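You operate a simulated robot arm through the tools that you are given. There is no shell and no other tool. Be economical: measure what you need, move in short steps, check, and stop when the job is done.

You run a simulated robot arm. Do the job below in one go: nothing can be reset, and whatever is moved stays where it is left.

TASK
The stool wobbles: swap the short leg for the square leg and lock it.
Fine: stand the short leg on the blue stand. Tap the red tee peg home with the mallet, fingers clear, and put the mallet back. Set down upright: short leg, mallet.
Where things are to end (x, y in the base frame): short leg within 0.06 m of [0.44, -0.43].

It is judged by the outcome, as a careful person would: the job done as asked, and still so three seconds after it is handed in. It fails if anything else is knocked over, pushed out of place, dropped, spilled or broken.

THE ROBOT
A 6-joint arm with a two-finger parallel gripper, fixed in place. Base frame: the origin is at the foot of the arm, x ahead of it, y to its left, z up; the work surface is at about z = 0.82. Units: m, degrees, N and s.
With the tool pointing down near the work surface it reaches from about 0.18 to 0.84 m from the base axis. Its first joint turns from -166.0 to 166.0 degrees. Payload 3.91 kg.
The TCP is the grasp point between the finger pads, 0.03 m short of the fingertips. In the tool frame z runs along the fingers and y along their closing line. The gripper opens to 0.11 m. The fingers are 0.02 m wide and 0.01 m thick; the gripper's body (0.048 by 0.112 m) begins 0.055 m behind the TCP.
Orientation is told as [roll, pitch, yaw] about the base's x, y, z axes, in that order, counted from this pose: with the fingers straight down and closing along the base's y, the tool's x points along the base's -x, its y along +y and its z along -z.

THE INTERFACE
- The arm moves only by the tool play_rows. Its argument "targets" is a list of rows, each a list of 7 numbers: the shift along the base's x, y, z in m, then the turn, a rotation vector about the base's x, y, z in degrees, then the gripper command, from -1 (shut) to 1 (fully open), values between in proportion. In form: [[tx, ty, tz, ax, ay, az, jaw], ...]. A call has 1 to 10 rows; each row is the pose to reach, as a shift and turn from the pose commanded when the call began. Each row takes 0.2 s and may step no farther than 0.05 m and 8.6 degrees from the row before; otherwise, or with a gripper value out of range, the whole call is refused. Where a pose cannot be reached the arm comes as near as it can. A force on the tool above 90 N (or 10 N above the force at the start of the call, whichever is more), or a blocked arm, ends the call early, and 0.2 s more pass. The fingers move at their own pace (about 0.108 m/s each) and stop on an object; they squeeze with about 29 N. The grip force told is the motor's: it shows also when the fingers shut on nothing. Time passes only in rows, and 0.2 s behind the last, so rows that repeat a pose let the fingers close. It gives the time, the measured TCP pose, the force on the tool (base axes), the opening and the grip force at its end, in the units of the frame above (readings bear some noise), with the torque about the TCP (base axes, N m) and any sound that the robot's microphone picked up, and new pictures: "show" is both (left out), scene, wrist or none.
- Cameras (640 x 400 px; columns grow to the right, rows downward): "scene" is fixed at [0.3991, 0.4995, 1.4098]; the picture's right is [-1.00, 0.06, 0.00], its down [0.02, 0.37, -0.93] and it looks along [-0.06, -0.93, -0.37] (base axes); focal length 352 px, centre (320, 200). "wrist" rides on the gripper at [0.077, 0.007, -0.114] in the tool frame; the picture's right is [-0.09, 1.00, 0.00], its down [-0.80, -0.07, -0.59] and it looks along [-0.59, -0.05, 0.80] (tool axes); focal length 270 px, centre (320, 200). There is no depth. A picture from a camera that has moved, and an enlarged one, comes with that camera's place and axes in the base frame and with its lens.
- slide_trunk(by): slides the trunk up (or, below 0, down) by that many m; the arm rides with it, the base frame stays. It gives what a move gives, with no picture.
- inspect(camera, box): a new picture of the part [left, top, right, bottom] of that camera's present view, enlarged. The clock stands still meanwhile.
- close_job(): hands the job in; it is judged then, once.

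Go step by step. Nothing tells you positions but the pictures and the camera data: compare them with the known pose of the tool, close in by small moves and look again before you grip or let go. The budget is 120 turns and 200 pictures, counting those below and the enlarged ones. Unless the task says otherwise, let go and move clear before handing in, and close with one line.

The tools are called after "Request:" by a JSON object that holds its "method" and its "body". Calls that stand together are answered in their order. play_rows: Moves the arm, as the interface text tells. Its arguments: {"type":"object","properties":{"targets":{"type":"array"},"show":{"type":"string","enum":["both","scene","wrist","none"]}},"required":["targets"]} The other tools are called the same way: slide_trunk (by) slides the trunk up or down; inspect (camera, box) takes an enlarged picture of a part of a camera's view; close_job () hands the job in.

At the start:

```text
time_s: 0.0
tcp_pos: [0.1909, -0.3897, 1.222]
tcp_rot: [0.0, 0.0, 0.0]
contact_force: [-0.2, -0.2, -0.6]
moment: [-0.01, 0.0, -0.01]
opening: 0.11
grip_force: 0.2
trunk travel left (down, up): [-0.425, 0.115]
```

scene: 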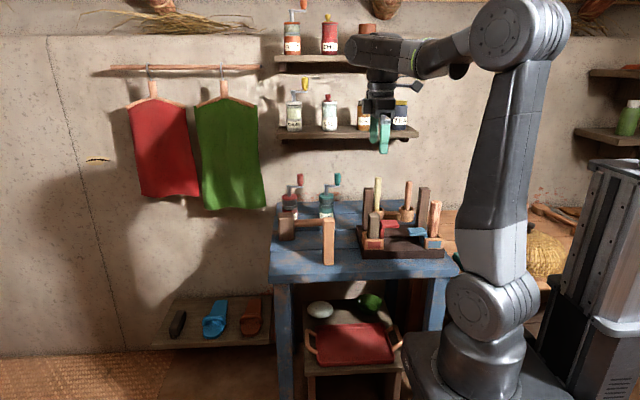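
wrist: 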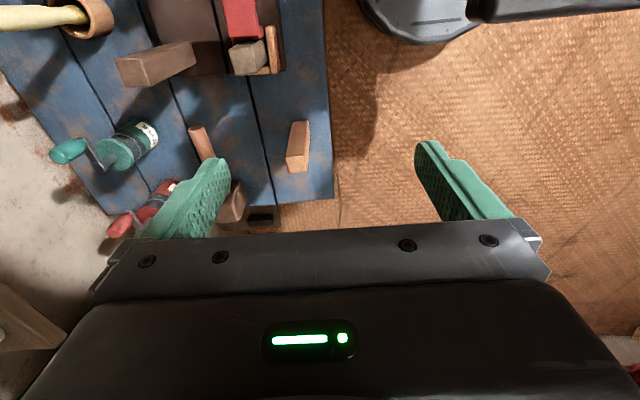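

I see a blue table with a small overturned stool or fixture and a tray of parts. I'll enlarge the scene before I move.

Request:
{"method": "inspect", "body": {"camera": "scene", "box": [260, 160, 460, 285]}}

Request:
{"method": "inspect", "body": {"camera": "scene", "box": [340, 170, 460, 265]}}

Request:
{"method": "inspect", "body": {"camera": "wrist", "box": [0, 0, 340, 240]}}

```text
3.20 times, centred on (360, 222) of scene
camera zoom: at [0.3991, 0.4995, 1.4098], right [-1.0, 0.06, 0.0], down [0.02, 0.37, -0.93], along [-0.06, -0.93, -0.37], focal length 1127 px, centre (192, 128)
```

zoom: 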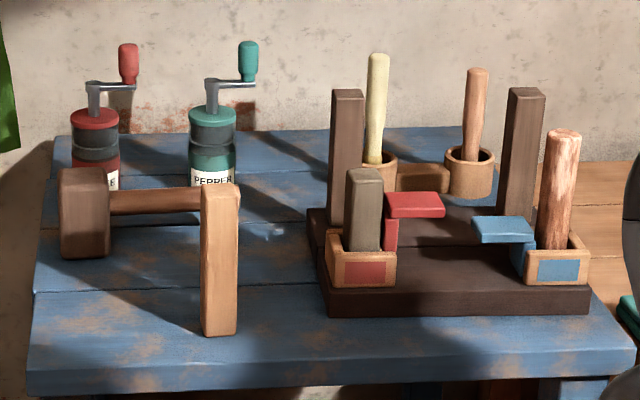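

```text
4.21 times, centred on (400, 218) of scene
camera zoom: at [0.3991, 0.4995, 1.4098], right [-1.0, 0.06, 0.0], down [0.02, 0.37, -0.93], along [-0.06, -0.93, -0.37], focal length 1483 px, centre (-17, 126)
```

zoom: 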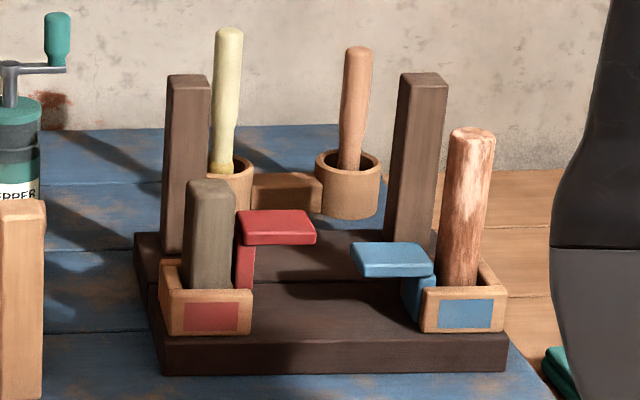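

```text
1.67 times, centred on (170, 120) of wrist
camera zoom: at [0.1134, -0.3833, 1.3353], right [0.09, 1.0, 0.0], down [0.8, -0.07, 0.59], along [0.59, -0.05, -0.8], focal length 450 px, centre (570, 333)
```

zoom: 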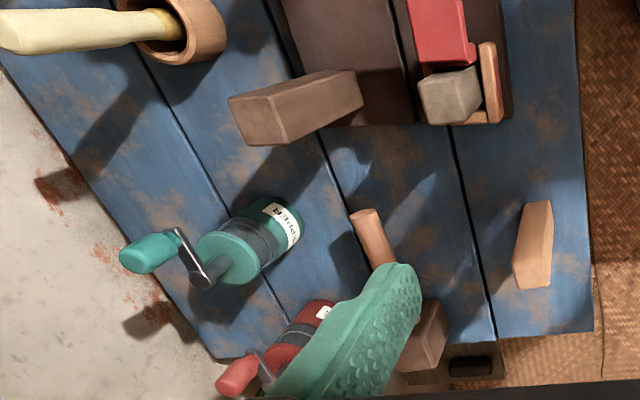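

The dark slab looks like the upturned stool, with sockets tagged red and blue. The leg in the red socket looks short, and the table would be the "blue stand". I'll turn the tool so the wrist camera looks down at the stool.

Request:
{"method": "play_rows", "body": {"targets": [[0, 0.014, 0, 0, 0, -8.5, 1], [0, 0.028, 0, 0, 0, -17, 1], [0, 0.042, 0, 0, 0, -25.5, 1], [0, 0.056, 0, 0, 0, -34, 1], [0, 0.07, 0, 0, 0, -42.5, 1], [-0.01, 0.084, 0, 0, 0, -51, 1], [-0.02, 0.098, 0, 0, 0, -59.5, 1], [-0.03, 0.112, 0, 0, 0, -68, 1], [-0.03, 0.126, 0, 0, 0, -76.5, 1], [-0.03, 0.14, 0, 0, 0, -85, 1]], "show": "wrist"}}

```text
time_s: 2.2
tcp_pos: [0.1618, -0.249, 1.2226]
tcp_rot: [0.1, 0.0, -85.2]
contact_force: [0.3, 0.0, 0.0]
moment: [0.05, -0.02, -0.02]
opening: 0.1097
grip_force: 0.2
trunk travel left (down, up): [-0.425, 0.115]
camera wrist: at [0.1613, -0.1717, 1.336], right [1.0, 0.0, 0.0], down [0.0, -0.8, 0.59], along [0.0, -0.59, -0.8], focal length 270 px, centre (320, 200)
```

wrist: 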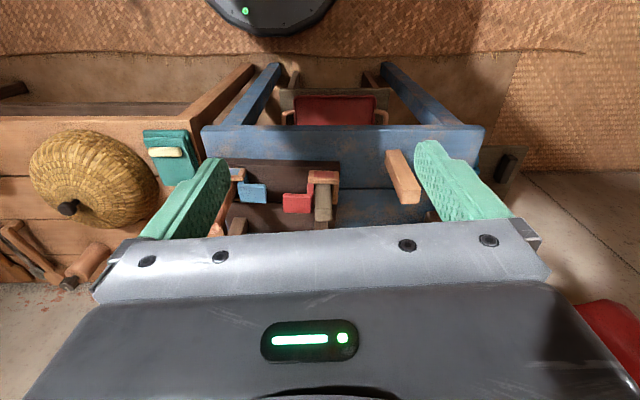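

The stool is at the top of the wrist view. I'll shift towards it for a better angle.

Request:
{"method": "play_rows", "body": {"targets": [[0, -0.04, 0, 0, 0, 0, 1], [0, -0.08, 0, 0, 0, 0, 1], [0, -0.12, 0, 0, 0, 0, 1], [0, -0.15, 0, 0, 0, -4.8, 1]], "show": "wrist"}}

Request:
{"method": "inspect", "body": {"camera": "wrist", "box": [180, 20, 440, 200]}}

```text
time_s: 3.2
tcp_pos: [0.163, -0.4003, 1.2213]
tcp_rot: [0.0, 0.1, -90.0]
contact_force: [0.7, -0.5, 0.9]
moment: [-0.01, 0.01, -0.01]
opening: 0.11
grip_force: 0.0
trunk travel left (down, up): [-0.425, 0.115]
camera wrist: at [0.168, -0.3234, 1.3348], right [1.0, -0.09, 0.0], down [-0.07, -0.8, 0.59], along [-0.05, -0.59, -0.8], focal length 270 px, centre (320, 200)
```

wrist: 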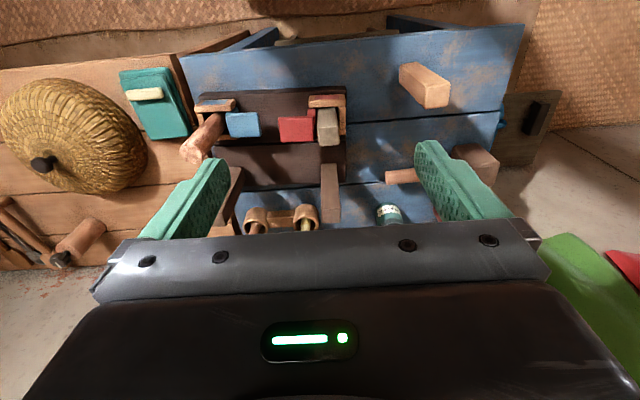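

```text
2.22 times, centred on (310, 110) of wrist
camera zoom: at [0.168, -0.3234, 1.3348], right [1.0, -0.09, 0.0], down [-0.07, -0.8, 0.59], along [-0.05, -0.59, -0.8], focal length 601 px, centre (342, 400)
```

zoom: 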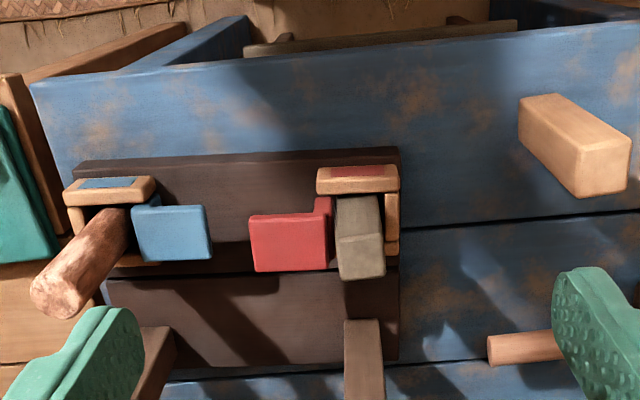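

The red peg sits higher than the blue one, so it is raised and not yet home. I'll zoom in on the sockets, the spare leg and the mallet from both cameras.

Request:
{"method": "inspect", "body": {"camera": "scene", "box": [370, 200, 450, 260]}}

Request:
{"method": "inspect", "body": {"camera": "wrist", "box": [270, 80, 370, 150]}}

Request:
{"method": "inspect", "body": {"camera": "scene", "box": [265, 195, 365, 280]}}

```text
6.67 times, centred on (410, 230) of scene
camera zoom: at [0.3991, 0.4995, 1.4098], right [-1.0, 0.06, 0.0], down [0.02, 0.37, -0.93], along [-0.06, -0.93, -0.37], focal length 2348 px, centre (-280, 0)
```

zoom: 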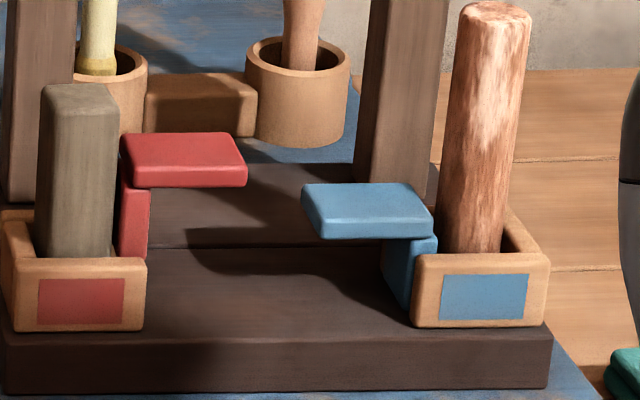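

```text
5.71 times, centred on (320, 115) of wrist
camera zoom: at [0.168, -0.3234, 1.3348], right [1.0, -0.09, 0.0], down [-0.07, -0.8, 0.59], along [-0.05, -0.59, -0.8], focal length 1544 px, centre (320, 686)
```

zoom: 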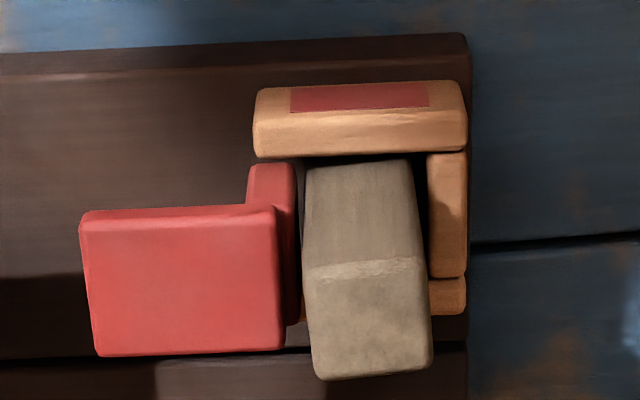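

```text
4.71 times, centred on (315, 238) of scene
camera zoom: at [0.3991, 0.4995, 1.4098], right [-1.0, 0.06, 0.0], down [0.02, 0.37, -0.93], along [-0.06, -0.93, -0.37], focal length 1657 px, centre (344, 24)
```

zoom: 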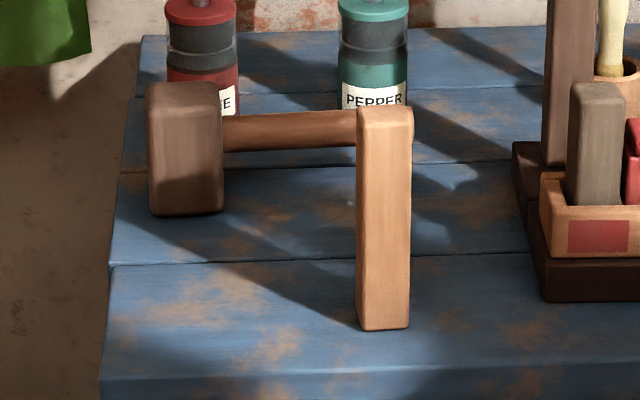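

The short leg's top is near (0.167, -0.482, 0.966). The square leg stands at about (0.311, -0.434), and the mallet handle lies along x at y≈-0.605. I'll turn to yaw 0 so the fingers close along y, then hover over the short leg.

Request:
{"method": "play_rows", "body": {"targets": [[0, -0.008, -0.01, 0, 0, 8.5, 1], [0, -0.016, -0.02, 0, 0, 17, 1], [0, -0.024, -0.03, 0, 0, 25.5, 1], [0, -0.032, -0.04, 0, 0, 34, 1], [0, -0.04, -0.05, 0, 0, 42.5, 1], [0, -0.048, -0.06, 0, 0, 51, 1], [0, -0.056, -0.07, 0, 0, 59.5, 1], [0, -0.064, -0.08, 0, 0, 68, 1], [0, -0.072, -0.09, 0, 0, 76.5, 1], [0.002, -0.082, -0.1, 0, 0, 85, 1]], "show": "none"}}

Request:
{"method": "play_rows", "body": {"targets": [[0.002, 0, -0.02, 0, 0, 5, 1], [0.002, 0, -0.04, 0, 0, 5, 1]], "show": "both"}}

```text
time_s: 5.4
tcp_pos: [0.1641, -0.4831, 1.1222]
tcp_rot: [0.0, 0.0, -4.6]
contact_force: [1.0, 0.0, 0.9]
moment: [-0.02, 0.0, 0.02]
opening: 0.1099
grip_force: 0.0
trunk travel left (down, up): [-0.425, 0.115]
```

```text
time_s: 6.0
tcp_pos: [0.1658, -0.483, 1.0814]
tcp_rot: [0.0, 0.0, 0.2]
contact_force: [-0.7, 1.2, -0.6]
moment: [-0.02, 0.01, 0.07]
opening: 0.1101
grip_force: 0.1
trunk travel left (down, up): [-0.425, 0.115]
camera wrist: at [0.0879, -0.476, 1.1954], right [0.08, 1.0, 0.0], down [0.8, -0.07, 0.59], along [0.59, -0.05, -0.8], focal length 270 px, centre (320, 200)
```

scene: 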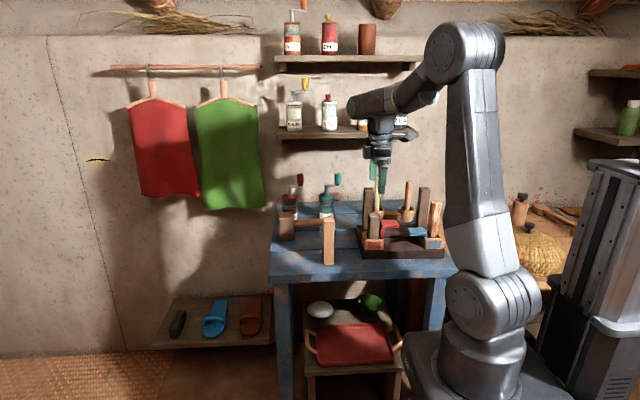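
wrist: 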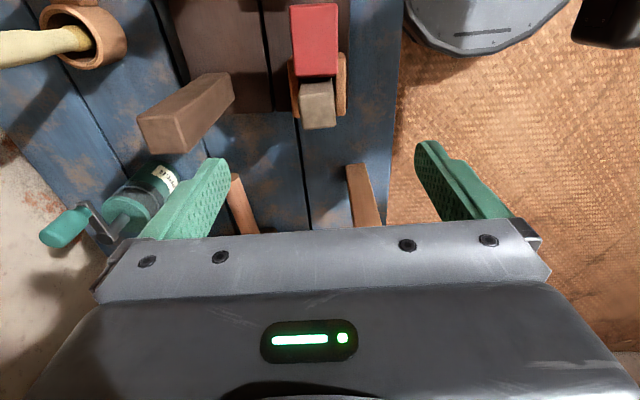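

The leg is between the fingers. I'll check its top accurately from here.

Request:
{"method": "inspect", "body": {"camera": "wrist", "box": [260, 0, 400, 140]}}

Request:
{"method": "inspect", "body": {"camera": "wrist", "box": [120, 50, 400, 230]}}

```text
2.86 times, centred on (330, 70) of wrist
camera zoom: at [0.0879, -0.476, 1.1954], right [0.08, 1.0, 0.0], down [0.8, -0.07, 0.59], along [0.59, -0.05, -0.8], focal length 772 px, centre (291, 571)
```

zoom: 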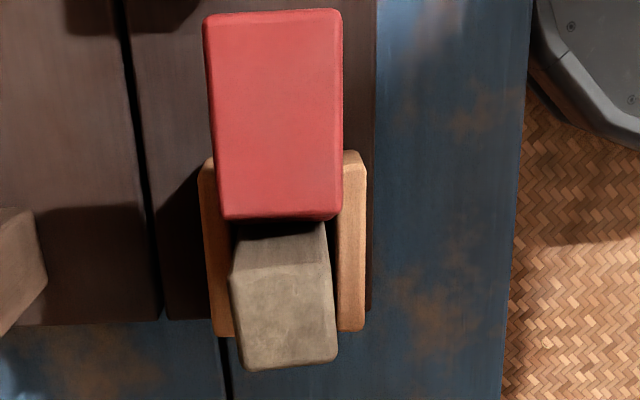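

```text
2.22 times, centred on (260, 140) of wrist
camera zoom: at [0.0879, -0.476, 1.1954], right [0.08, 1.0, 0.0], down [0.8, -0.07, 0.59], along [0.59, -0.05, -0.8], focal length 601 px, centre (453, 333)
```

zoom: 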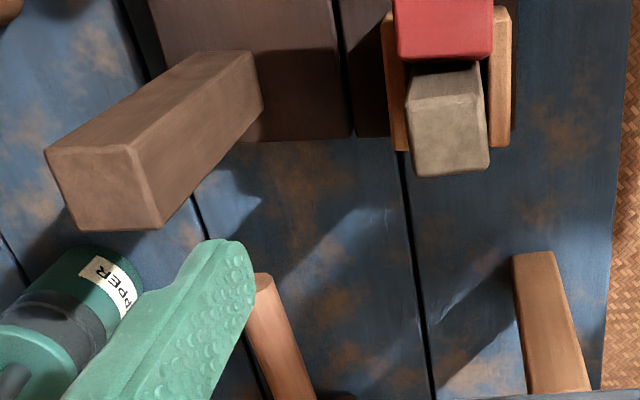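

The leg is centred at about (0.165, -0.483), 3 cm wide. I'll lower straight down and grip.

Request:
{"method": "play_rows", "body": {"targets": [[0, 0, -0.04, 0, 0, 0, 1], [0, 0, -0.08, 0, 0, 0, 1], [0, 0, -0.115, 0, 0, 0, 1], [0, 0, -0.14, 0, 0, 0, 1], [0, 0, -0.14, 0, 0, 0, 0], [0, 0, -0.14, 0, 0, 0, -1], [0, 0, -0.14, 0, 0, 0, -1], [0, 0, -0.14, 0, 0, 0, -1]], "show": "scene"}}

Request:
{"method": "inspect", "body": {"camera": "scene", "box": [350, 170, 450, 260]}}

```text
time_s: 7.8
tcp_pos: [0.1631, -0.4835, 0.9405]
tcp_rot: [-0.1, 0.0, 0.3]
contact_force: [0.4, -3.9, -1.5]
moment: [-0.22, 0.01, -0.04]
opening: 0.0316
grip_force: 28.9
trunk travel left (down, up): [-0.425, 0.115]
```

scene: 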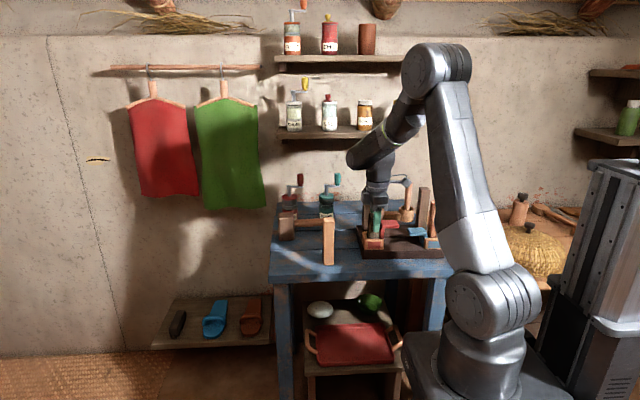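

```text
4.44 times, centred on (400, 215) of scene
camera zoom: at [0.3991, 0.4995, 1.4098], right [-1.0, 0.06, 0.0], down [0.02, 0.37, -0.93], along [-0.06, -0.93, -0.37], focal length 1565 px, centre (-36, 133)
```

zoom: 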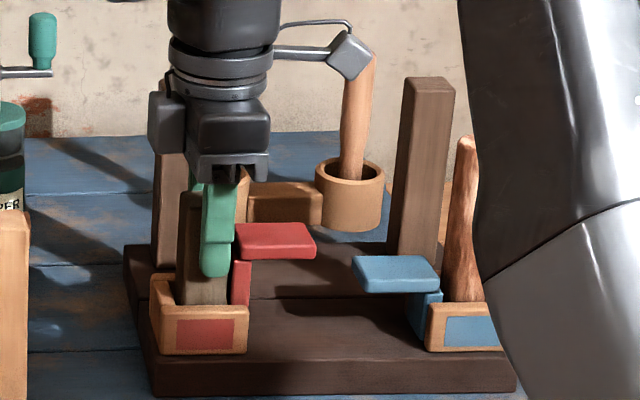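

I have the leg (opening 0.032). I'll lift a little and check that the red peg and the stool stay where they are.

Request:
{"method": "play_rows", "body": {"targets": [[0, 0, 0.01, 0, 0, 0, -1], [0, 0, 0.02, 0, 0, 0, -1], [0, 0, 0.03, 0, 0, 0, -1]], "show": "none"}}

Request:
{"method": "inspect", "body": {"camera": "scene", "box": [350, 170, 450, 260]}}

```text
time_s: 8.6
tcp_pos: [0.1655, -0.4821, 0.9711]
tcp_rot: [0.1, 0.0, 0.2]
contact_force: [-0.5, -1.5, -0.1]
moment: [-0.09, 0.01, -0.01]
opening: 0.0313
grip_force: 29.2
trunk travel left (down, up): [-0.425, 0.115]
```

```text
4.44 times, centred on (400, 215) of scene
camera zoom: at [0.3991, 0.4995, 1.4098], right [-1.0, 0.06, 0.0], down [0.02, 0.37, -0.93], along [-0.06, -0.93, -0.37], focal length 1565 px, centre (-36, 133)
```

zoom: 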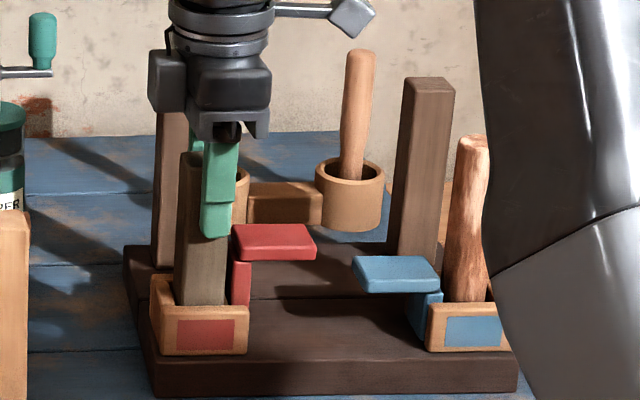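

The leg slides up and the peg stays put. I'll lift it clear.

Request:
{"method": "play_rows", "body": {"targets": [[0, 0, 0.02, 0, 0, 0, -1], [0, 0, 0.04, 0, 0, 0, -1], [0, 0, 0.075, 0, 0, 0, -1], [0, 0, 0.115, 0, 0, 0, -1], [0, 0, 0.155, 0, 0, 0, -1]], "show": "none"}}

Request:
{"method": "inspect", "body": {"camera": "scene", "box": [340, 120, 460, 260]}}

```text
time_s: 9.8
tcp_pos: [0.1632, -0.4819, 1.1261]
tcp_rot: [0.2, -0.1, 0.3]
contact_force: [0.3, 0.2, 0.4]
moment: [0.01, -0.03, 0.0]
opening: 0.0315
grip_force: 29.0
trunk travel left (down, up): [-0.425, 0.115]
```

```text
2.86 times, centred on (400, 190) of scene
camera zoom: at [0.3991, 0.4995, 1.4098], right [-1.0, 0.06, 0.0], down [0.02, 0.37, -0.93], along [-0.06, -0.93, -0.37], focal length 1006 px, centre (91, 229)
```

zoom: 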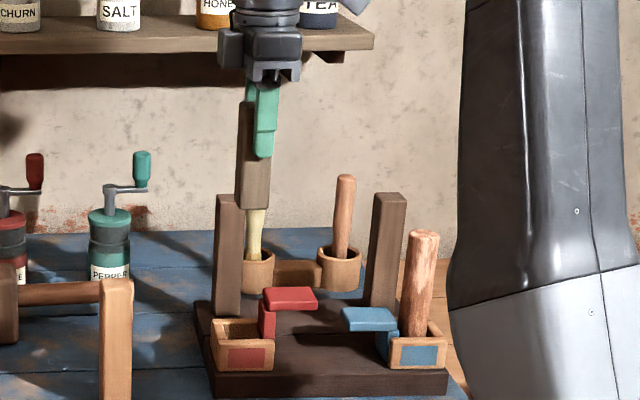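

The short leg is out, with its bottom about 0.083 below the TCP. I'll carry it over to (0.44, -0.445).

Request:
{"method": "play_rows", "body": {"targets": [[0.045, 0, 0, 0, 0, 0, -1], [0.09, 0, 0, 0, 0, 0, -1], [0.135, 0.008, 0, 0, 0, 0, -1], [0.18, 0.016, 0, 0, 0, 0, -1], [0.225, 0.024, 0, 0, 0, 0, -1], [0.27, 0.032, 0, 0, 0, 0, -1], [0.28, 0.037, -0.03, 0, 0, 0, -1], [0.28, 0.037, -0.07, 0, 0, 0, -1], [0.28, 0.037, -0.11, 0, 0, 0, -1], [0.28, 0.037, -0.15, 0, 0, 0, -1]], "show": "both"}}

Request:
{"method": "inspect", "body": {"camera": "scene", "box": [255, 180, 375, 290]}}

```text
time_s: 12.0
tcp_pos: [0.4463, -0.4467, 0.9752]
tcp_rot: [0.0, 0.0, 0.2]
contact_force: [1.5, 0.0, -0.9]
moment: [0.02, 0.02, 0.01]
opening: 0.0314
grip_force: 29.0
trunk travel left (down, up): [-0.425, 0.115]
camera wrist: at [0.3682, -0.4404, 1.0889], right [0.08, 1.0, 0.0], down [0.8, -0.07, 0.59], along [0.59, -0.05, -0.8], focal length 270 px, centre (320, 200)
```

scene: 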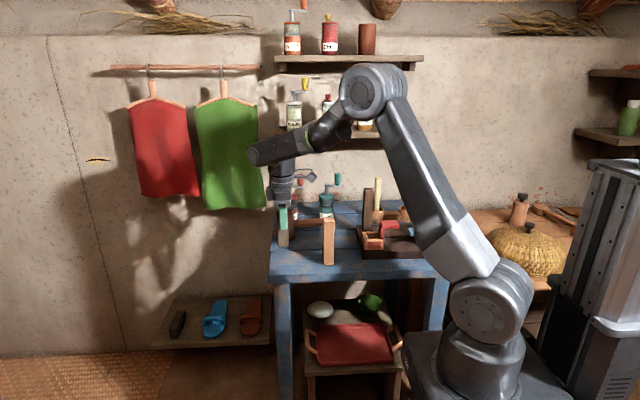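
wrist: 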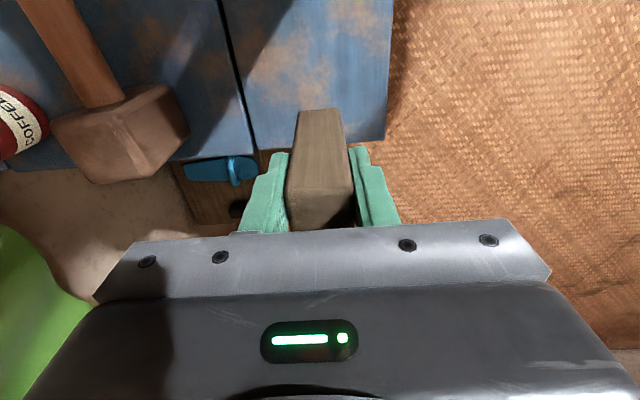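

```text
3.64 times, centred on (315, 235) of scene
camera zoom: at [0.3991, 0.4995, 1.4098], right [-1.0, 0.06, 0.0], down [0.02, 0.37, -0.93], along [-0.06, -0.93, -0.37], focal length 1281 px, centre (338, 73)
```

zoom: 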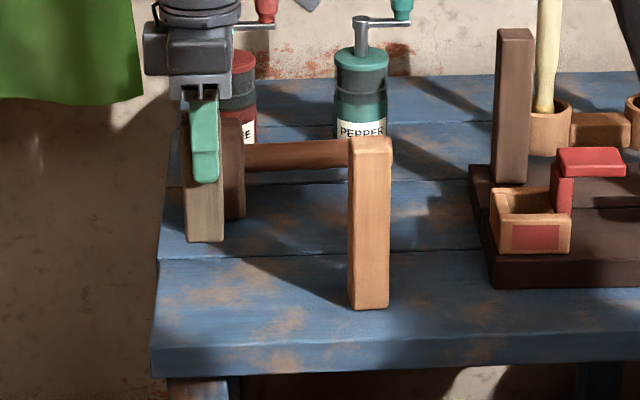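

The table extends to x≈0.49, so this spot is safe. I'll nudge to x=0.435 and set the leg down gently.

Request:
{"method": "play_rows", "body": {"targets": [[-0.01, 0, -0.03, 0, 0, 0, -1], [-0.01, 0, -0.055, 0, 0, 0, -1], [-0.01, 0, -0.062, 0, 0, 0, -1], [-0.01, 0, -0.066, 0, 0, 0, -1]], "show": "none"}}

Request:
{"method": "inspect", "body": {"camera": "scene", "box": [265, 210, 345, 280]}}

```text
time_s: 13.0
tcp_pos: [0.4348, -0.4457, 0.9107]
tcp_rot: [0.0, 0.1, 0.2]
contact_force: [1.4, -0.5, 1.9]
moment: [0.03, -0.06, -0.04]
opening: 0.0315
grip_force: 28.9
trunk travel left (down, up): [-0.425, 0.115]
```

```text
5.71 times, centred on (305, 245) of scene
camera zoom: at [0.3991, 0.4995, 1.4098], right [-1.0, 0.06, 0.0], down [0.02, 0.37, -0.93], along [-0.06, -0.93, -0.37], focal length 2012 px, centre (406, -57)
```

zoom: 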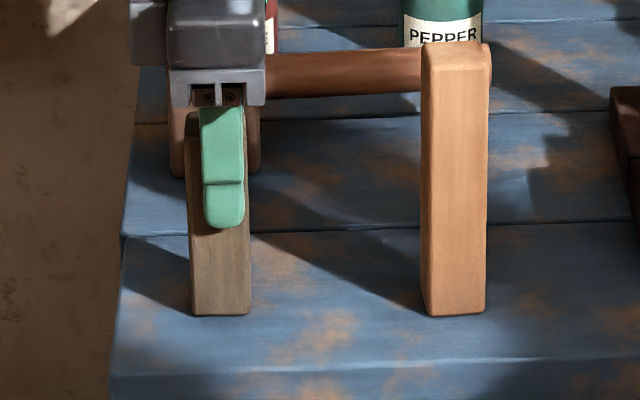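

It is nearly touching. I'll step down until I feel contact.

Request:
{"method": "play_rows", "body": {"targets": [[0, 0, -0.002, 0, 0, 0, -1], [0, 0, -0.004, 0, 0, 0, -1]], "show": "none"}}

Request:
{"method": "play_rows", "body": {"targets": [[0, 0, -0.002, 0, 0, 0, -1], [0, 0, -0.004, 0, 0, 0, -1]], "show": "none"}}

```text
time_s: 13.6
tcp_pos: [0.4354, -0.4462, 0.9103]
tcp_rot: [-0.3, -0.2, 0.2]
contact_force: [-0.1, 1.1, 27.0]
moment: [0.18, 0.02, -0.02]
opening: 0.0315
grip_force: 29.0
trunk travel left (down, up): [-0.425, 0.115]
```

```text
time_s: 14.2
tcp_pos: [0.4329, -0.446, 0.9011]
tcp_rot: [0.1, 0.1, 0.3]
contact_force: [0.4, -2.6, 14.1]
moment: [-0.26, -0.08, 0.01]
opening: 0.0316
grip_force: 28.6
trunk travel left (down, up): [-0.425, 0.115]
```

The leg is on the table. I'll release it and rise.

Request:
{"method": "play_rows", "body": {"targets": [[0, 0, 0.001, 0, 0, 0, 0], [0, 0, 0.001, 0, 0, 0, 0.3], [0, 0, 0.001, 0, 0, 0, 0.3], [0, 0, 0.03, 0, 0, 0, 0.3], [0, 0, 0.07, 0, 0, 0, 0.3], [0, 0, 0.12, 0, 0, 0, 0.5], [0, 0, 0.16, 0, 0, 0, 1]], "show": "scene"}}

Request:
{"method": "inspect", "body": {"camera": "scene", "box": [265, 190, 365, 280]}}

Request:
{"method": "inspect", "body": {"camera": "scene", "box": [360, 190, 460, 270]}}

```text
time_s: 15.8
tcp_pos: [0.4339, -0.4445, 1.0645]
tcp_rot: [0.0, 0.0, 0.1]
contact_force: [0.2, -0.3, 0.2]
moment: [0.02, 0.01, 0.0]
opening: 0.1099
grip_force: 0.1
trunk travel left (down, up): [-0.425, 0.115]
```

scene: 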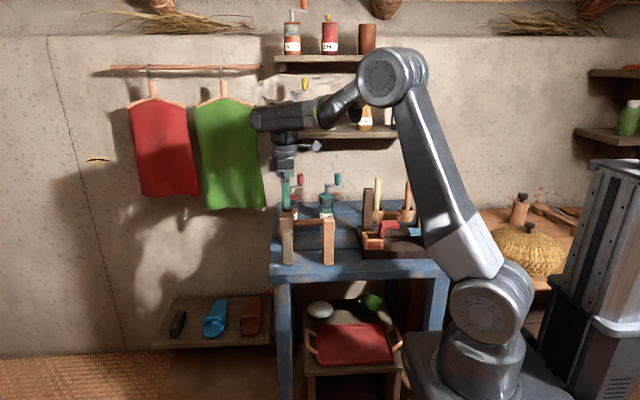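

```text
4.44 times, centred on (315, 235) of scene
camera zoom: at [0.3991, 0.4995, 1.4098], right [-1.0, 0.06, 0.0], down [0.02, 0.37, -0.93], along [-0.06, -0.93, -0.37], focal length 1565 px, centre (342, 44)
```

zoom: 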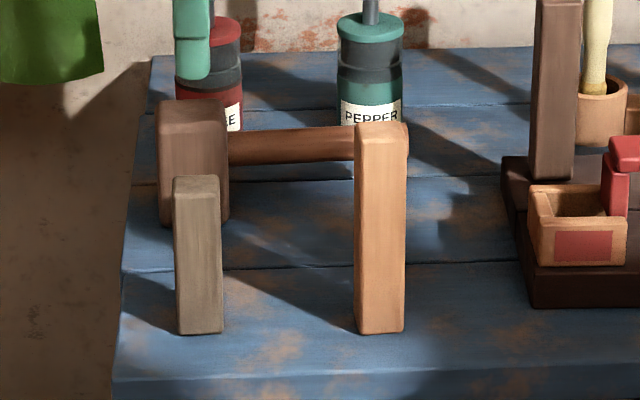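

```text
5.00 times, centred on (410, 230) of scene
camera zoom: at [0.3991, 0.4995, 1.4098], right [-1.0, 0.06, 0.0], down [0.02, 0.37, -0.93], along [-0.06, -0.93, -0.37], focal length 1761 px, centre (-130, 50)
```

zoom: 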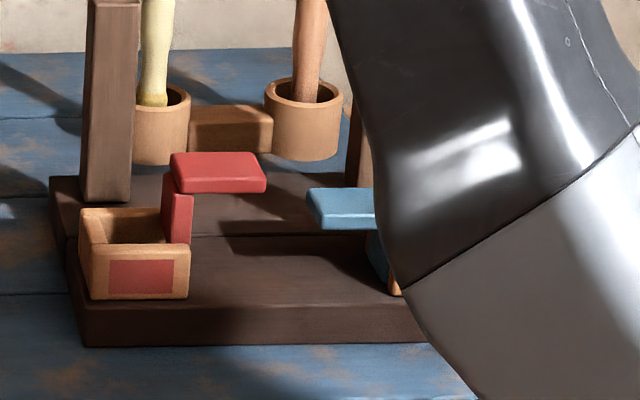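

The short leg stands upright. Next I'll go over the square leg and look.

Request:
{"method": "play_rows", "body": {"targets": [[-0.045, 0, 0.01, 0, 0, 0, 1], [-0.09, 0.005, 0.01, 0, 0, 0, 1], [-0.123, 0.01, 0.01, 0, 0, 0, 1]], "show": "none"}}

Request:
{"method": "inspect", "body": {"camera": "wrist", "box": [220, 40, 420, 180]}}

Request:
{"method": "inspect", "body": {"camera": "scene", "box": [265, 170, 365, 270]}}

```text
time_s: 16.6
tcp_pos: [0.3108, -0.4322, 1.0747]
tcp_rot: [0.0, 0.0, 0.1]
contact_force: [0.1, 0.1, 0.0]
moment: [0.0, -0.04, 0.0]
opening: 0.11
grip_force: 0.0
trunk travel left (down, up): [-0.425, 0.115]
```

```text
2.86 times, centred on (320, 110) of wrist
camera zoom: at [0.2331, -0.4262, 1.1877], right [0.08, 1.0, 0.0], down [0.8, -0.07, 0.59], along [0.59, -0.05, -0.8], focal length 772 px, centre (320, 457)
```

zoom: 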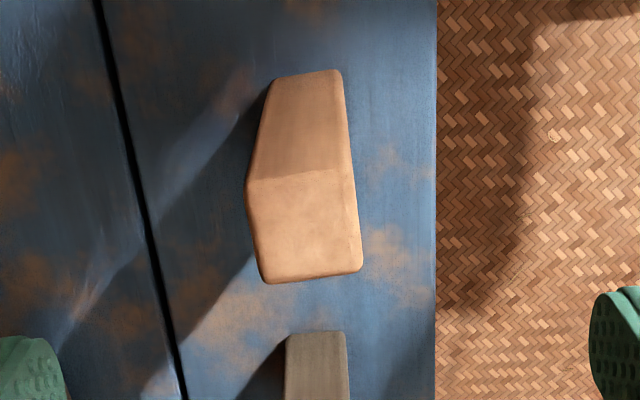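

```text
4.00 times, centred on (315, 220) of scene
camera zoom: at [0.3991, 0.4995, 1.4098], right [-1.0, 0.06, 0.0], down [0.02, 0.37, -0.93], along [-0.06, -0.93, -0.37], focal length 1409 px, centre (340, 120)
```

zoom: 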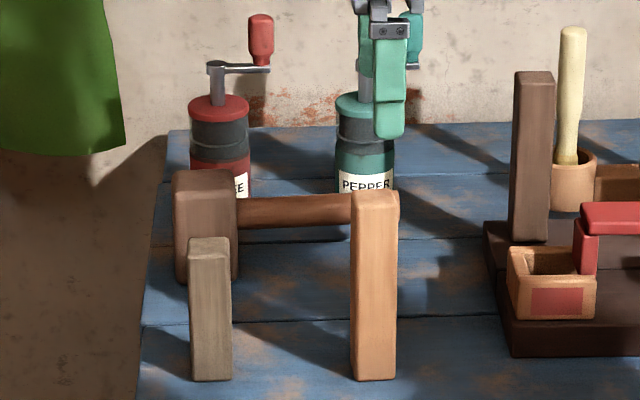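

The square leg is at about (0.309, -0.436) with its top near 0.975, turned only about 3°. I'll lower and grip it near the top.

Request:
{"method": "play_rows", "body": {"targets": [[-0.002, -0.004, -0.04, 0, 0, 0, 1], [-0.002, -0.004, -0.08, 0, 0, 0, 1], [-0.002, -0.004, -0.12, 0, 0, 0, 1], [-0.002, -0.004, -0.12, 0, 0, 0, 0.3], [-0.002, -0.004, -0.12, 0, 0, 0, -0.2], [-0.002, -0.004, -0.12, 0, 0, 0, -1], [-0.002, -0.004, -0.12, 0, 0, 0, -1], [-0.002, -0.004, -0.12, 0, 0, 0, -1], [-0.002, -0.004, -0.1, 0, 0, 0, -1], [-0.002, -0.004, -0.08, 0, 0, 0, -1]], "show": "scene"}}

Request:
{"method": "inspect", "body": {"camera": "scene", "box": [265, 170, 385, 270]}}

```text
time_s: 18.8
tcp_pos: [0.3104, -0.4399, 0.9924]
tcp_rot: [-0.1, 0.0, 0.2]
contact_force: [0.8, 0.5, 0.1]
moment: [0.03, -0.02, -0.01]
opening: 0.0314
grip_force: 29.1
trunk travel left (down, up): [-0.425, 0.115]
```

scene: 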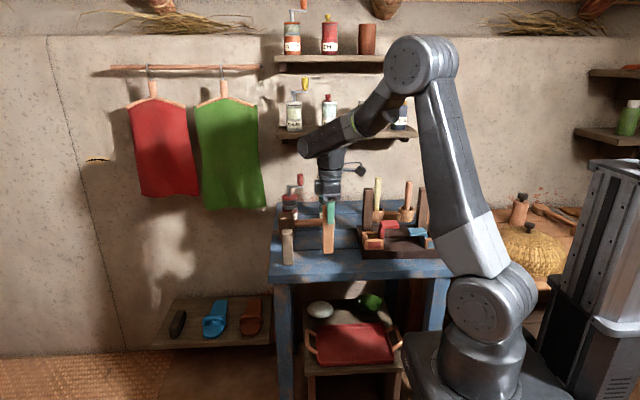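

```text
4.00 times, centred on (325, 220) of scene
camera zoom: at [0.3991, 0.4995, 1.4098], right [-1.0, 0.06, 0.0], down [0.02, 0.37, -0.93], along [-0.06, -0.93, -0.37], focal length 1409 px, centre (300, 120)
```

zoom: 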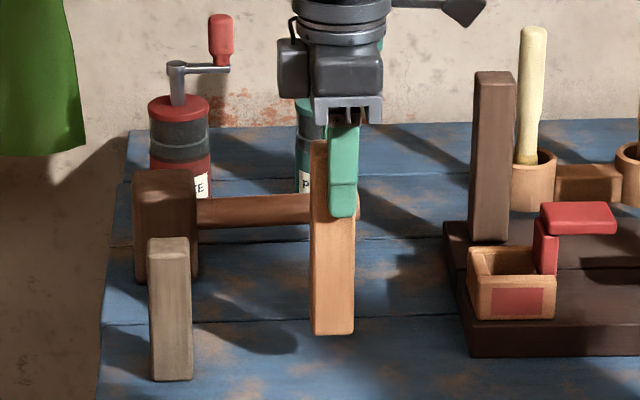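

The leg is held square. I'll lift it and carry it over the red socket.

Request:
{"method": "play_rows", "body": {"targets": [[0, 0, 0.045, 0, 0, 0, -1], [0, 0, 0.09, 0, 0, 0, -1], [-0.02, 0, 0.12, 0, 0, 0, -1], [-0.06, -0.015, 0.13, 0, 0, 0, -1], [-0.1, -0.03, 0.13, 0, 0, 0, -1], [-0.14, -0.043, 0.13, 0, 0, 0, -1], [-0.144, -0.043, 0.12, 0, 0, 0, -1]], "show": "wrist"}}

Request:
{"method": "inspect", "body": {"camera": "wrist", "box": [240, 20, 400, 160]}}

Request:
{"method": "inspect", "body": {"camera": "scene", "box": [355, 190, 425, 260]}}

```text
time_s: 20.4
tcp_pos: [0.1665, -0.4811, 1.1127]
tcp_rot: [-0.1, 0.0, 0.2]
contact_force: [0.3, 1.0, -1.3]
moment: [-0.01, 0.01, 0.0]
opening: 0.0315
grip_force: 29.2
trunk travel left (down, up): [-0.425, 0.115]
camera wrist: at [0.0884, -0.4742, 1.2271], right [0.08, 1.0, 0.0], down [0.8, -0.07, 0.59], along [0.59, -0.05, -0.8], focal length 270 px, centre (320, 200)
```

wrist: 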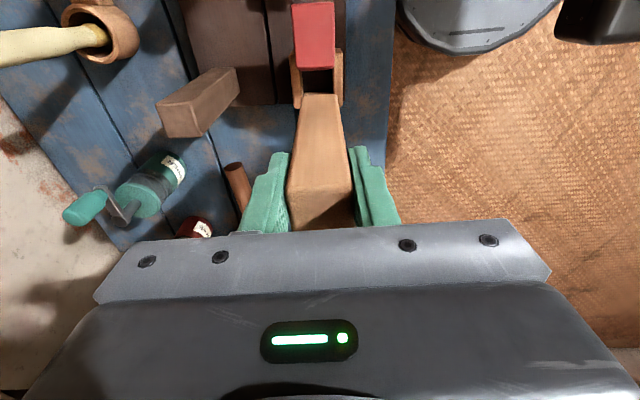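

```text
2.86 times, centred on (320, 90) of wrist
camera zoom: at [0.0884, -0.4742, 1.2271], right [0.08, 1.0, 0.0], down [0.8, -0.07, 0.59], along [0.59, -0.05, -0.8], focal length 772 px, centre (320, 514)
```

zoom: 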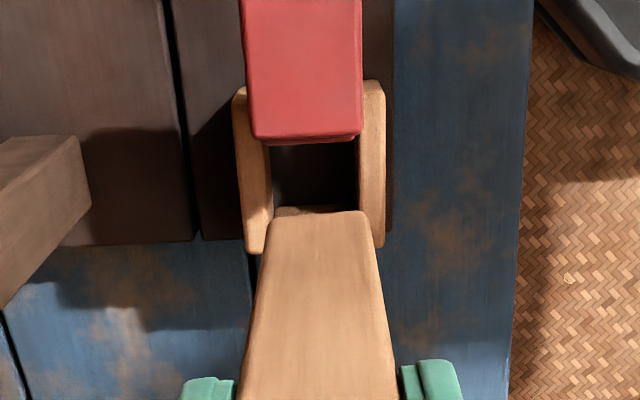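

```text
5.71 times, centred on (390, 225) of scene
camera zoom: at [0.3991, 0.4995, 1.4098], right [-1.0, 0.06, 0.0], down [0.02, 0.37, -0.93], along [-0.06, -0.93, -0.37], focal length 2012 px, centre (-80, 57)
```

zoom: 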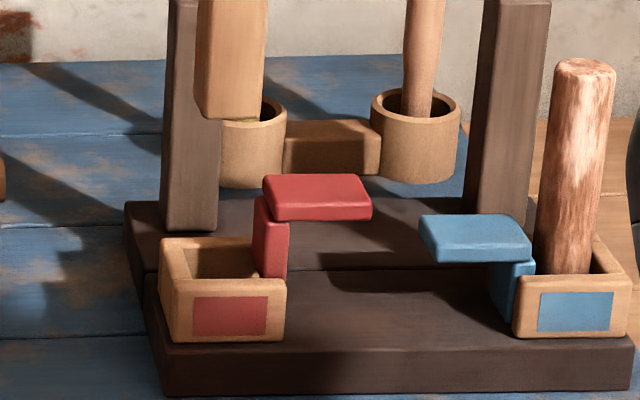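

The leg is over the socket, about 2–3 mm too far in +x. I'll correct that, lower to just above the socket rim and check.

Request:
{"method": "play_rows", "body": {"targets": [[-0.0025, -0.001, -0.02, 0, 0, 0, -1], [-0.0025, -0.001, -0.05, 0, 0, 0, -1], [-0.0025, -0.001, -0.07, 0, 0, 0, -1], [-0.0025, -0.001, -0.077, 0, 0, 0, -1]], "show": "none"}}

Request:
{"method": "inspect", "body": {"camera": "wrist", "box": [280, 40, 360, 120]}}

Request:
{"method": "inspect", "body": {"camera": "scene", "box": [370, 205, 420, 255]}}

```text
time_s: 21.4
tcp_pos: [0.1635, -0.4853, 1.0346]
tcp_rot: [0.0, 0.0, 0.3]
contact_force: [0.8, -0.5, -1.1]
moment: [-0.04, -0.02, -0.04]
opening: 0.0313
grip_force: 29.5
trunk travel left (down, up): [-0.425, 0.115]
```

```text
5.00 times, centred on (320, 80) of wrist
camera zoom: at [0.0859, -0.4771, 1.1491], right [0.08, 1.0, 0.0], down [0.8, -0.07, 0.59], along [0.59, -0.05, -0.8], focal length 1351 px, centre (320, 800)
```

zoom: 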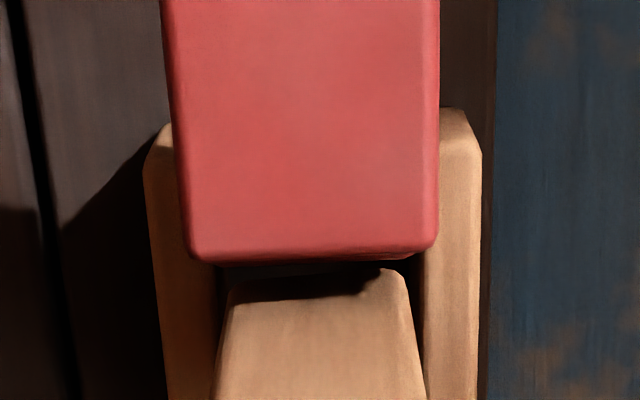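

```text
8.00 times, centred on (395, 230) of scene
camera zoom: at [0.3991, 0.4995, 1.4098], right [-1.0, 0.06, 0.0], down [0.02, 0.37, -0.93], along [-0.06, -0.93, -0.37], focal length 2818 px, centre (-280, -40)
```

zoom: 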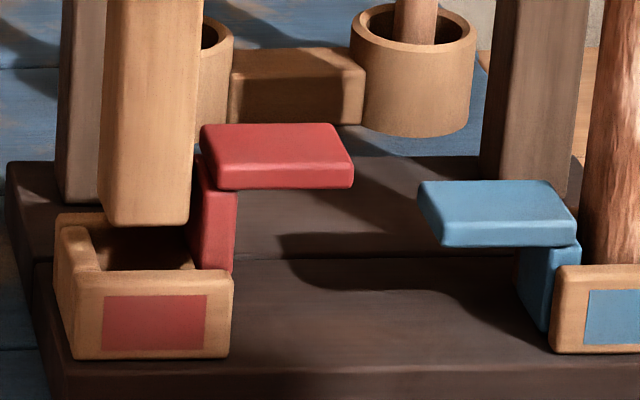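

The leg is centred in the socket both ways. I'll lower it in slowly.

Request:
{"method": "play_rows", "body": {"targets": [[0, 0.0005, -0.008, 0, 0, 0, -1], [0, 0.0005, -0.016, 0, 0, 0, -1], [0, 0.0005, -0.024, 0, 0, 0, -1], [0, 0.0005, -0.03, 0, 0, 0, -1], [0, 0.0005, -0.034, 0, 0, 0, -1]], "show": "none"}}

Request:
{"method": "inspect", "body": {"camera": "scene", "box": [370, 205, 420, 255]}}

```text
time_s: 22.6
tcp_pos: [0.1629, -0.4833, 1.0009]
tcp_rot: [0.1, 0.1, 0.2]
contact_force: [-0.1, 0.3, -0.4]
moment: [0.02, -0.03, 0.02]
opening: 0.0315
grip_force: 29.4
trunk travel left (down, up): [-0.425, 0.115]
```

```text
8.00 times, centred on (395, 230) of scene
camera zoom: at [0.3991, 0.4995, 1.4098], right [-1.0, 0.06, 0.0], down [0.02, 0.37, -0.93], along [-0.06, -0.93, -0.37], focal length 2818 px, centre (-280, -40)
```

zoom: 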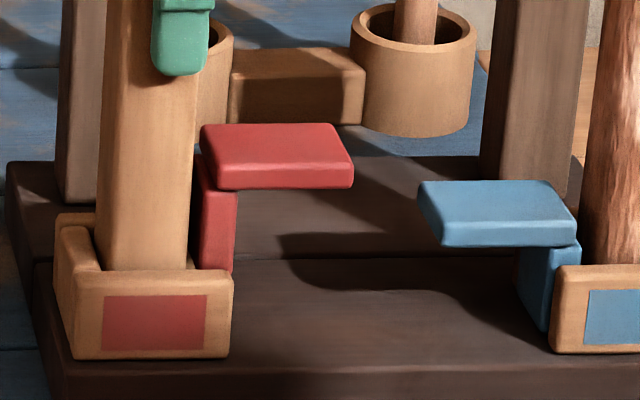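

It is inside the socket without contact. I'll go on in small steps until it bottoms.

Request:
{"method": "play_rows", "body": {"targets": [[0, 0, -0.004, 0, 0, 0, -1], [0, 0, -0.007, 0, 0, 0, -1]], "show": "none"}}

Request:
{"method": "play_rows", "body": {"targets": [[0, 0, -0.003, 0, 0, 0, -1], [0, 0, -0.005, 0, 0, 0, -1]], "show": "none"}}

```text
time_s: 23.2
tcp_pos: [0.1631, -0.4836, 0.9936]
tcp_rot: [0.0, 0.0, 0.2]
contact_force: [0.1, -0.5, -1.6]
moment: [0.0, 0.0, 0.02]
opening: 0.0314
grip_force: 28.5
trunk travel left (down, up): [-0.425, 0.115]
```

```text
time_s: 23.8
tcp_pos: [0.1638, -0.4826, 0.9884]
tcp_rot: [0.0, 0.0, 0.2]
contact_force: [0.8, -0.5, -1.3]
moment: [0.03, 0.03, -0.01]
opening: 0.0315
grip_force: 28.6
trunk travel left (down, up): [-0.425, 0.115]
```

Request:
{"method": "play_rows", "body": {"targets": [[0, 0, -0.003, 0, 0, 0, -1], [0, 0, -0.005, 0, 0, 0, -1]], "show": "none"}}

Request:
{"method": "play_rows", "body": {"targets": [[0, 0, -0.003, 0, 0, 0, -1]], "show": "none"}}

Request:
{"method": "inspect", "body": {"camera": "scene", "box": [360, 180, 430, 255]}}

```text
time_s: 24.4
tcp_pos: [0.1639, -0.4832, 0.9849]
tcp_rot: [-0.1, 0.0, 0.2]
contact_force: [1.1, -0.3, 1.1]
moment: [0.06, -0.03, 0.0]
opening: 0.0314
grip_force: 29.4
trunk travel left (down, up): [-0.425, 0.115]
```

```text
time_s: 24.8
tcp_pos: [0.1633, -0.4829, 0.9833]
tcp_rot: [-0.3, -0.2, 0.2]
contact_force: [0.5, -0.8, 23.8]
moment: [0.18, -0.17, -0.05]
opening: 0.0319
grip_force: 28.9
trunk travel left (down, up): [-0.425, 0.115]
```

```text
5.33 times, centred on (395, 218) of scene
camera zoom: at [0.3991, 0.4995, 1.4098], right [-1.0, 0.06, 0.0], down [0.02, 0.37, -0.93], along [-0.06, -0.93, -0.37], focal length 1878 px, centre (-80, 107)
```

zoom: 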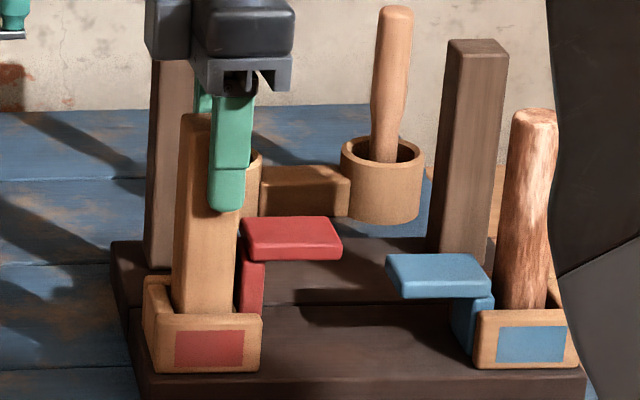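

It has bottomed with a 24 N push. I'll let go and rise.

Request:
{"method": "play_rows", "body": {"targets": [[0, 0, 0.001, 0, 0, 0, 0], [0, 0, 0.001, 0, 0, 0, 0.3], [0, 0, 0.001, 0, 0, 0, 0.3], [0, 0, 0.03, 0, 0, 0, 0.3], [0, 0, 0.07, 0, 0, 0, 0.3], [0, 0, 0.12, 0, 0, 0, 0.5]], "show": "none"}}

Request:
{"method": "inspect", "body": {"camera": "scene", "box": [350, 165, 440, 260]}}

Request:
{"method": "inspect", "body": {"camera": "wrist", "box": [240, 0, 400, 140]}}

```text
time_s: 26.2
tcp_pos: [0.1634, -0.481, 1.1039]
tcp_rot: [-0.1, 0.0, 0.3]
contact_force: [0.0, 0.3, -0.7]
moment: [-0.03, 0.02, 0.02]
opening: 0.0829
grip_force: 0.1
trunk travel left (down, up): [-0.425, 0.115]
```

```text
4.21 times, centred on (395, 212) of scene
camera zoom: at [0.3991, 0.4995, 1.4098], right [-1.0, 0.06, 0.0], down [0.02, 0.37, -0.93], along [-0.06, -0.93, -0.37], focal length 1483 px, centre (4, 147)
```

zoom: 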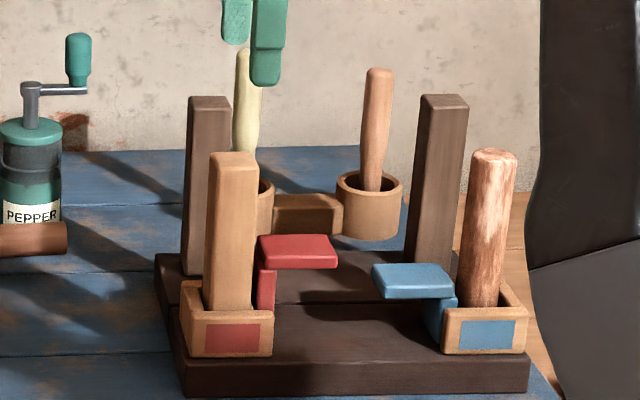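

```text
2.86 times, centred on (320, 70) of wrist
camera zoom: at [0.0857, -0.4738, 1.2171], right [0.09, 1.0, 0.0], down [0.8, -0.07, 0.59], along [0.59, -0.05, -0.8], focal length 772 px, centre (320, 571)
```

zoom: 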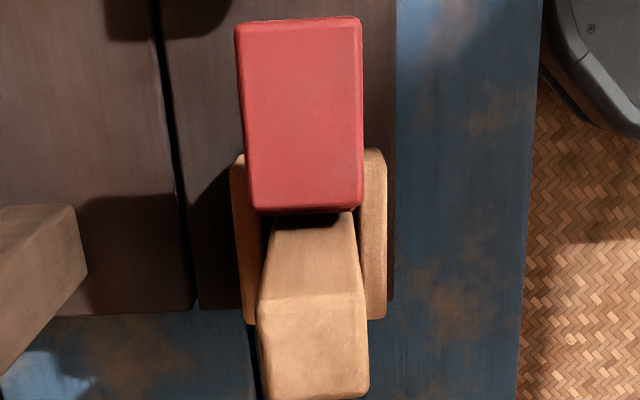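

The square leg is seated and nothing else has moved. Next is the mallet. The mills stand close behind it, so I'll hover near and measure.

Request:
{"method": "play_rows", "body": {"targets": [[0.04, -0.01, 0.02, 0, 0, 0, 0.5], [0.08, -0.03, 0.04, 0, 0, 0, 0.5], [0.12, -0.05, 0.05, 0, 0, 0, 0.5], [0.15, -0.07, 0.05, 0, 0, 0, 0.5], [0.17, -0.1, 0.05, 0, 0, 0, 0.3]], "show": "wrist"}}

Request:
{"method": "inspect", "body": {"camera": "wrist", "box": [200, 40, 440, 220]}}

Request:
{"method": "inspect", "body": {"camera": "scene", "box": [265, 180, 365, 260]}}

```text
time_s: 27.4
tcp_pos: [0.3344, -0.5835, 1.1488]
tcp_rot: [0.1, 0.1, 0.1]
contact_force: [0.4, 0.0, 0.1]
moment: [0.03, -0.02, 0.03]
opening: 0.0714
grip_force: 0.0
trunk travel left (down, up): [-0.425, 0.115]
camera wrist: at [0.2562, -0.5769, 1.2627], right [0.09, 1.0, 0.0], down [0.8, -0.07, 0.59], along [0.59, -0.05, -0.8], focal length 270 px, centre (320, 200)
```

wrist: 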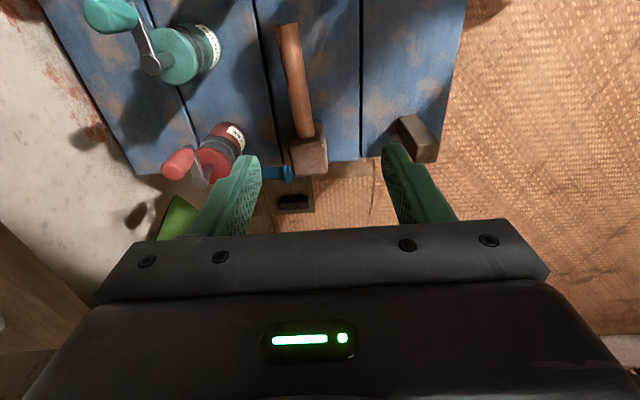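

```text
2.22 times, centred on (320, 130) of wrist
camera zoom: at [0.2562, -0.5769, 1.2627], right [0.09, 1.0, 0.0], down [0.8, -0.07, 0.59], along [0.59, -0.05, -0.8], focal length 601 px, centre (320, 356)
```

zoom: 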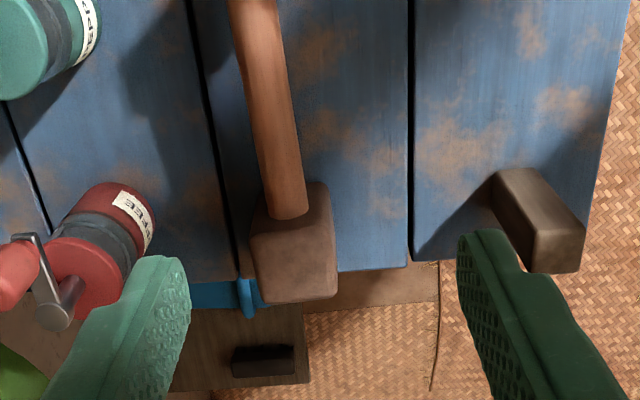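

```text
5.00 times, centred on (315, 220) of scene
camera zoom: at [0.3991, 0.4995, 1.4098], right [-1.0, 0.06, 0.0], down [0.02, 0.37, -0.93], along [-0.06, -0.93, -0.37], focal length 1761 px, centre (345, 100)
```

zoom: 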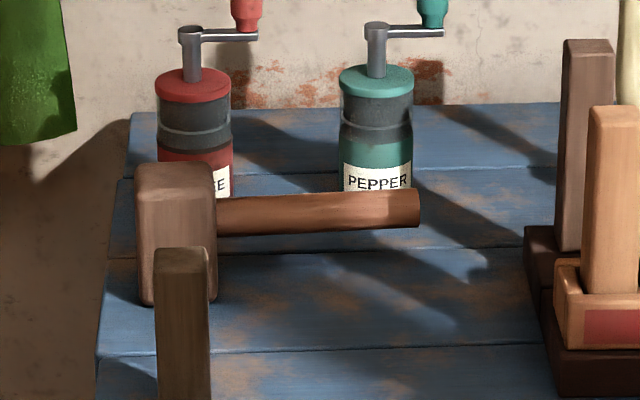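

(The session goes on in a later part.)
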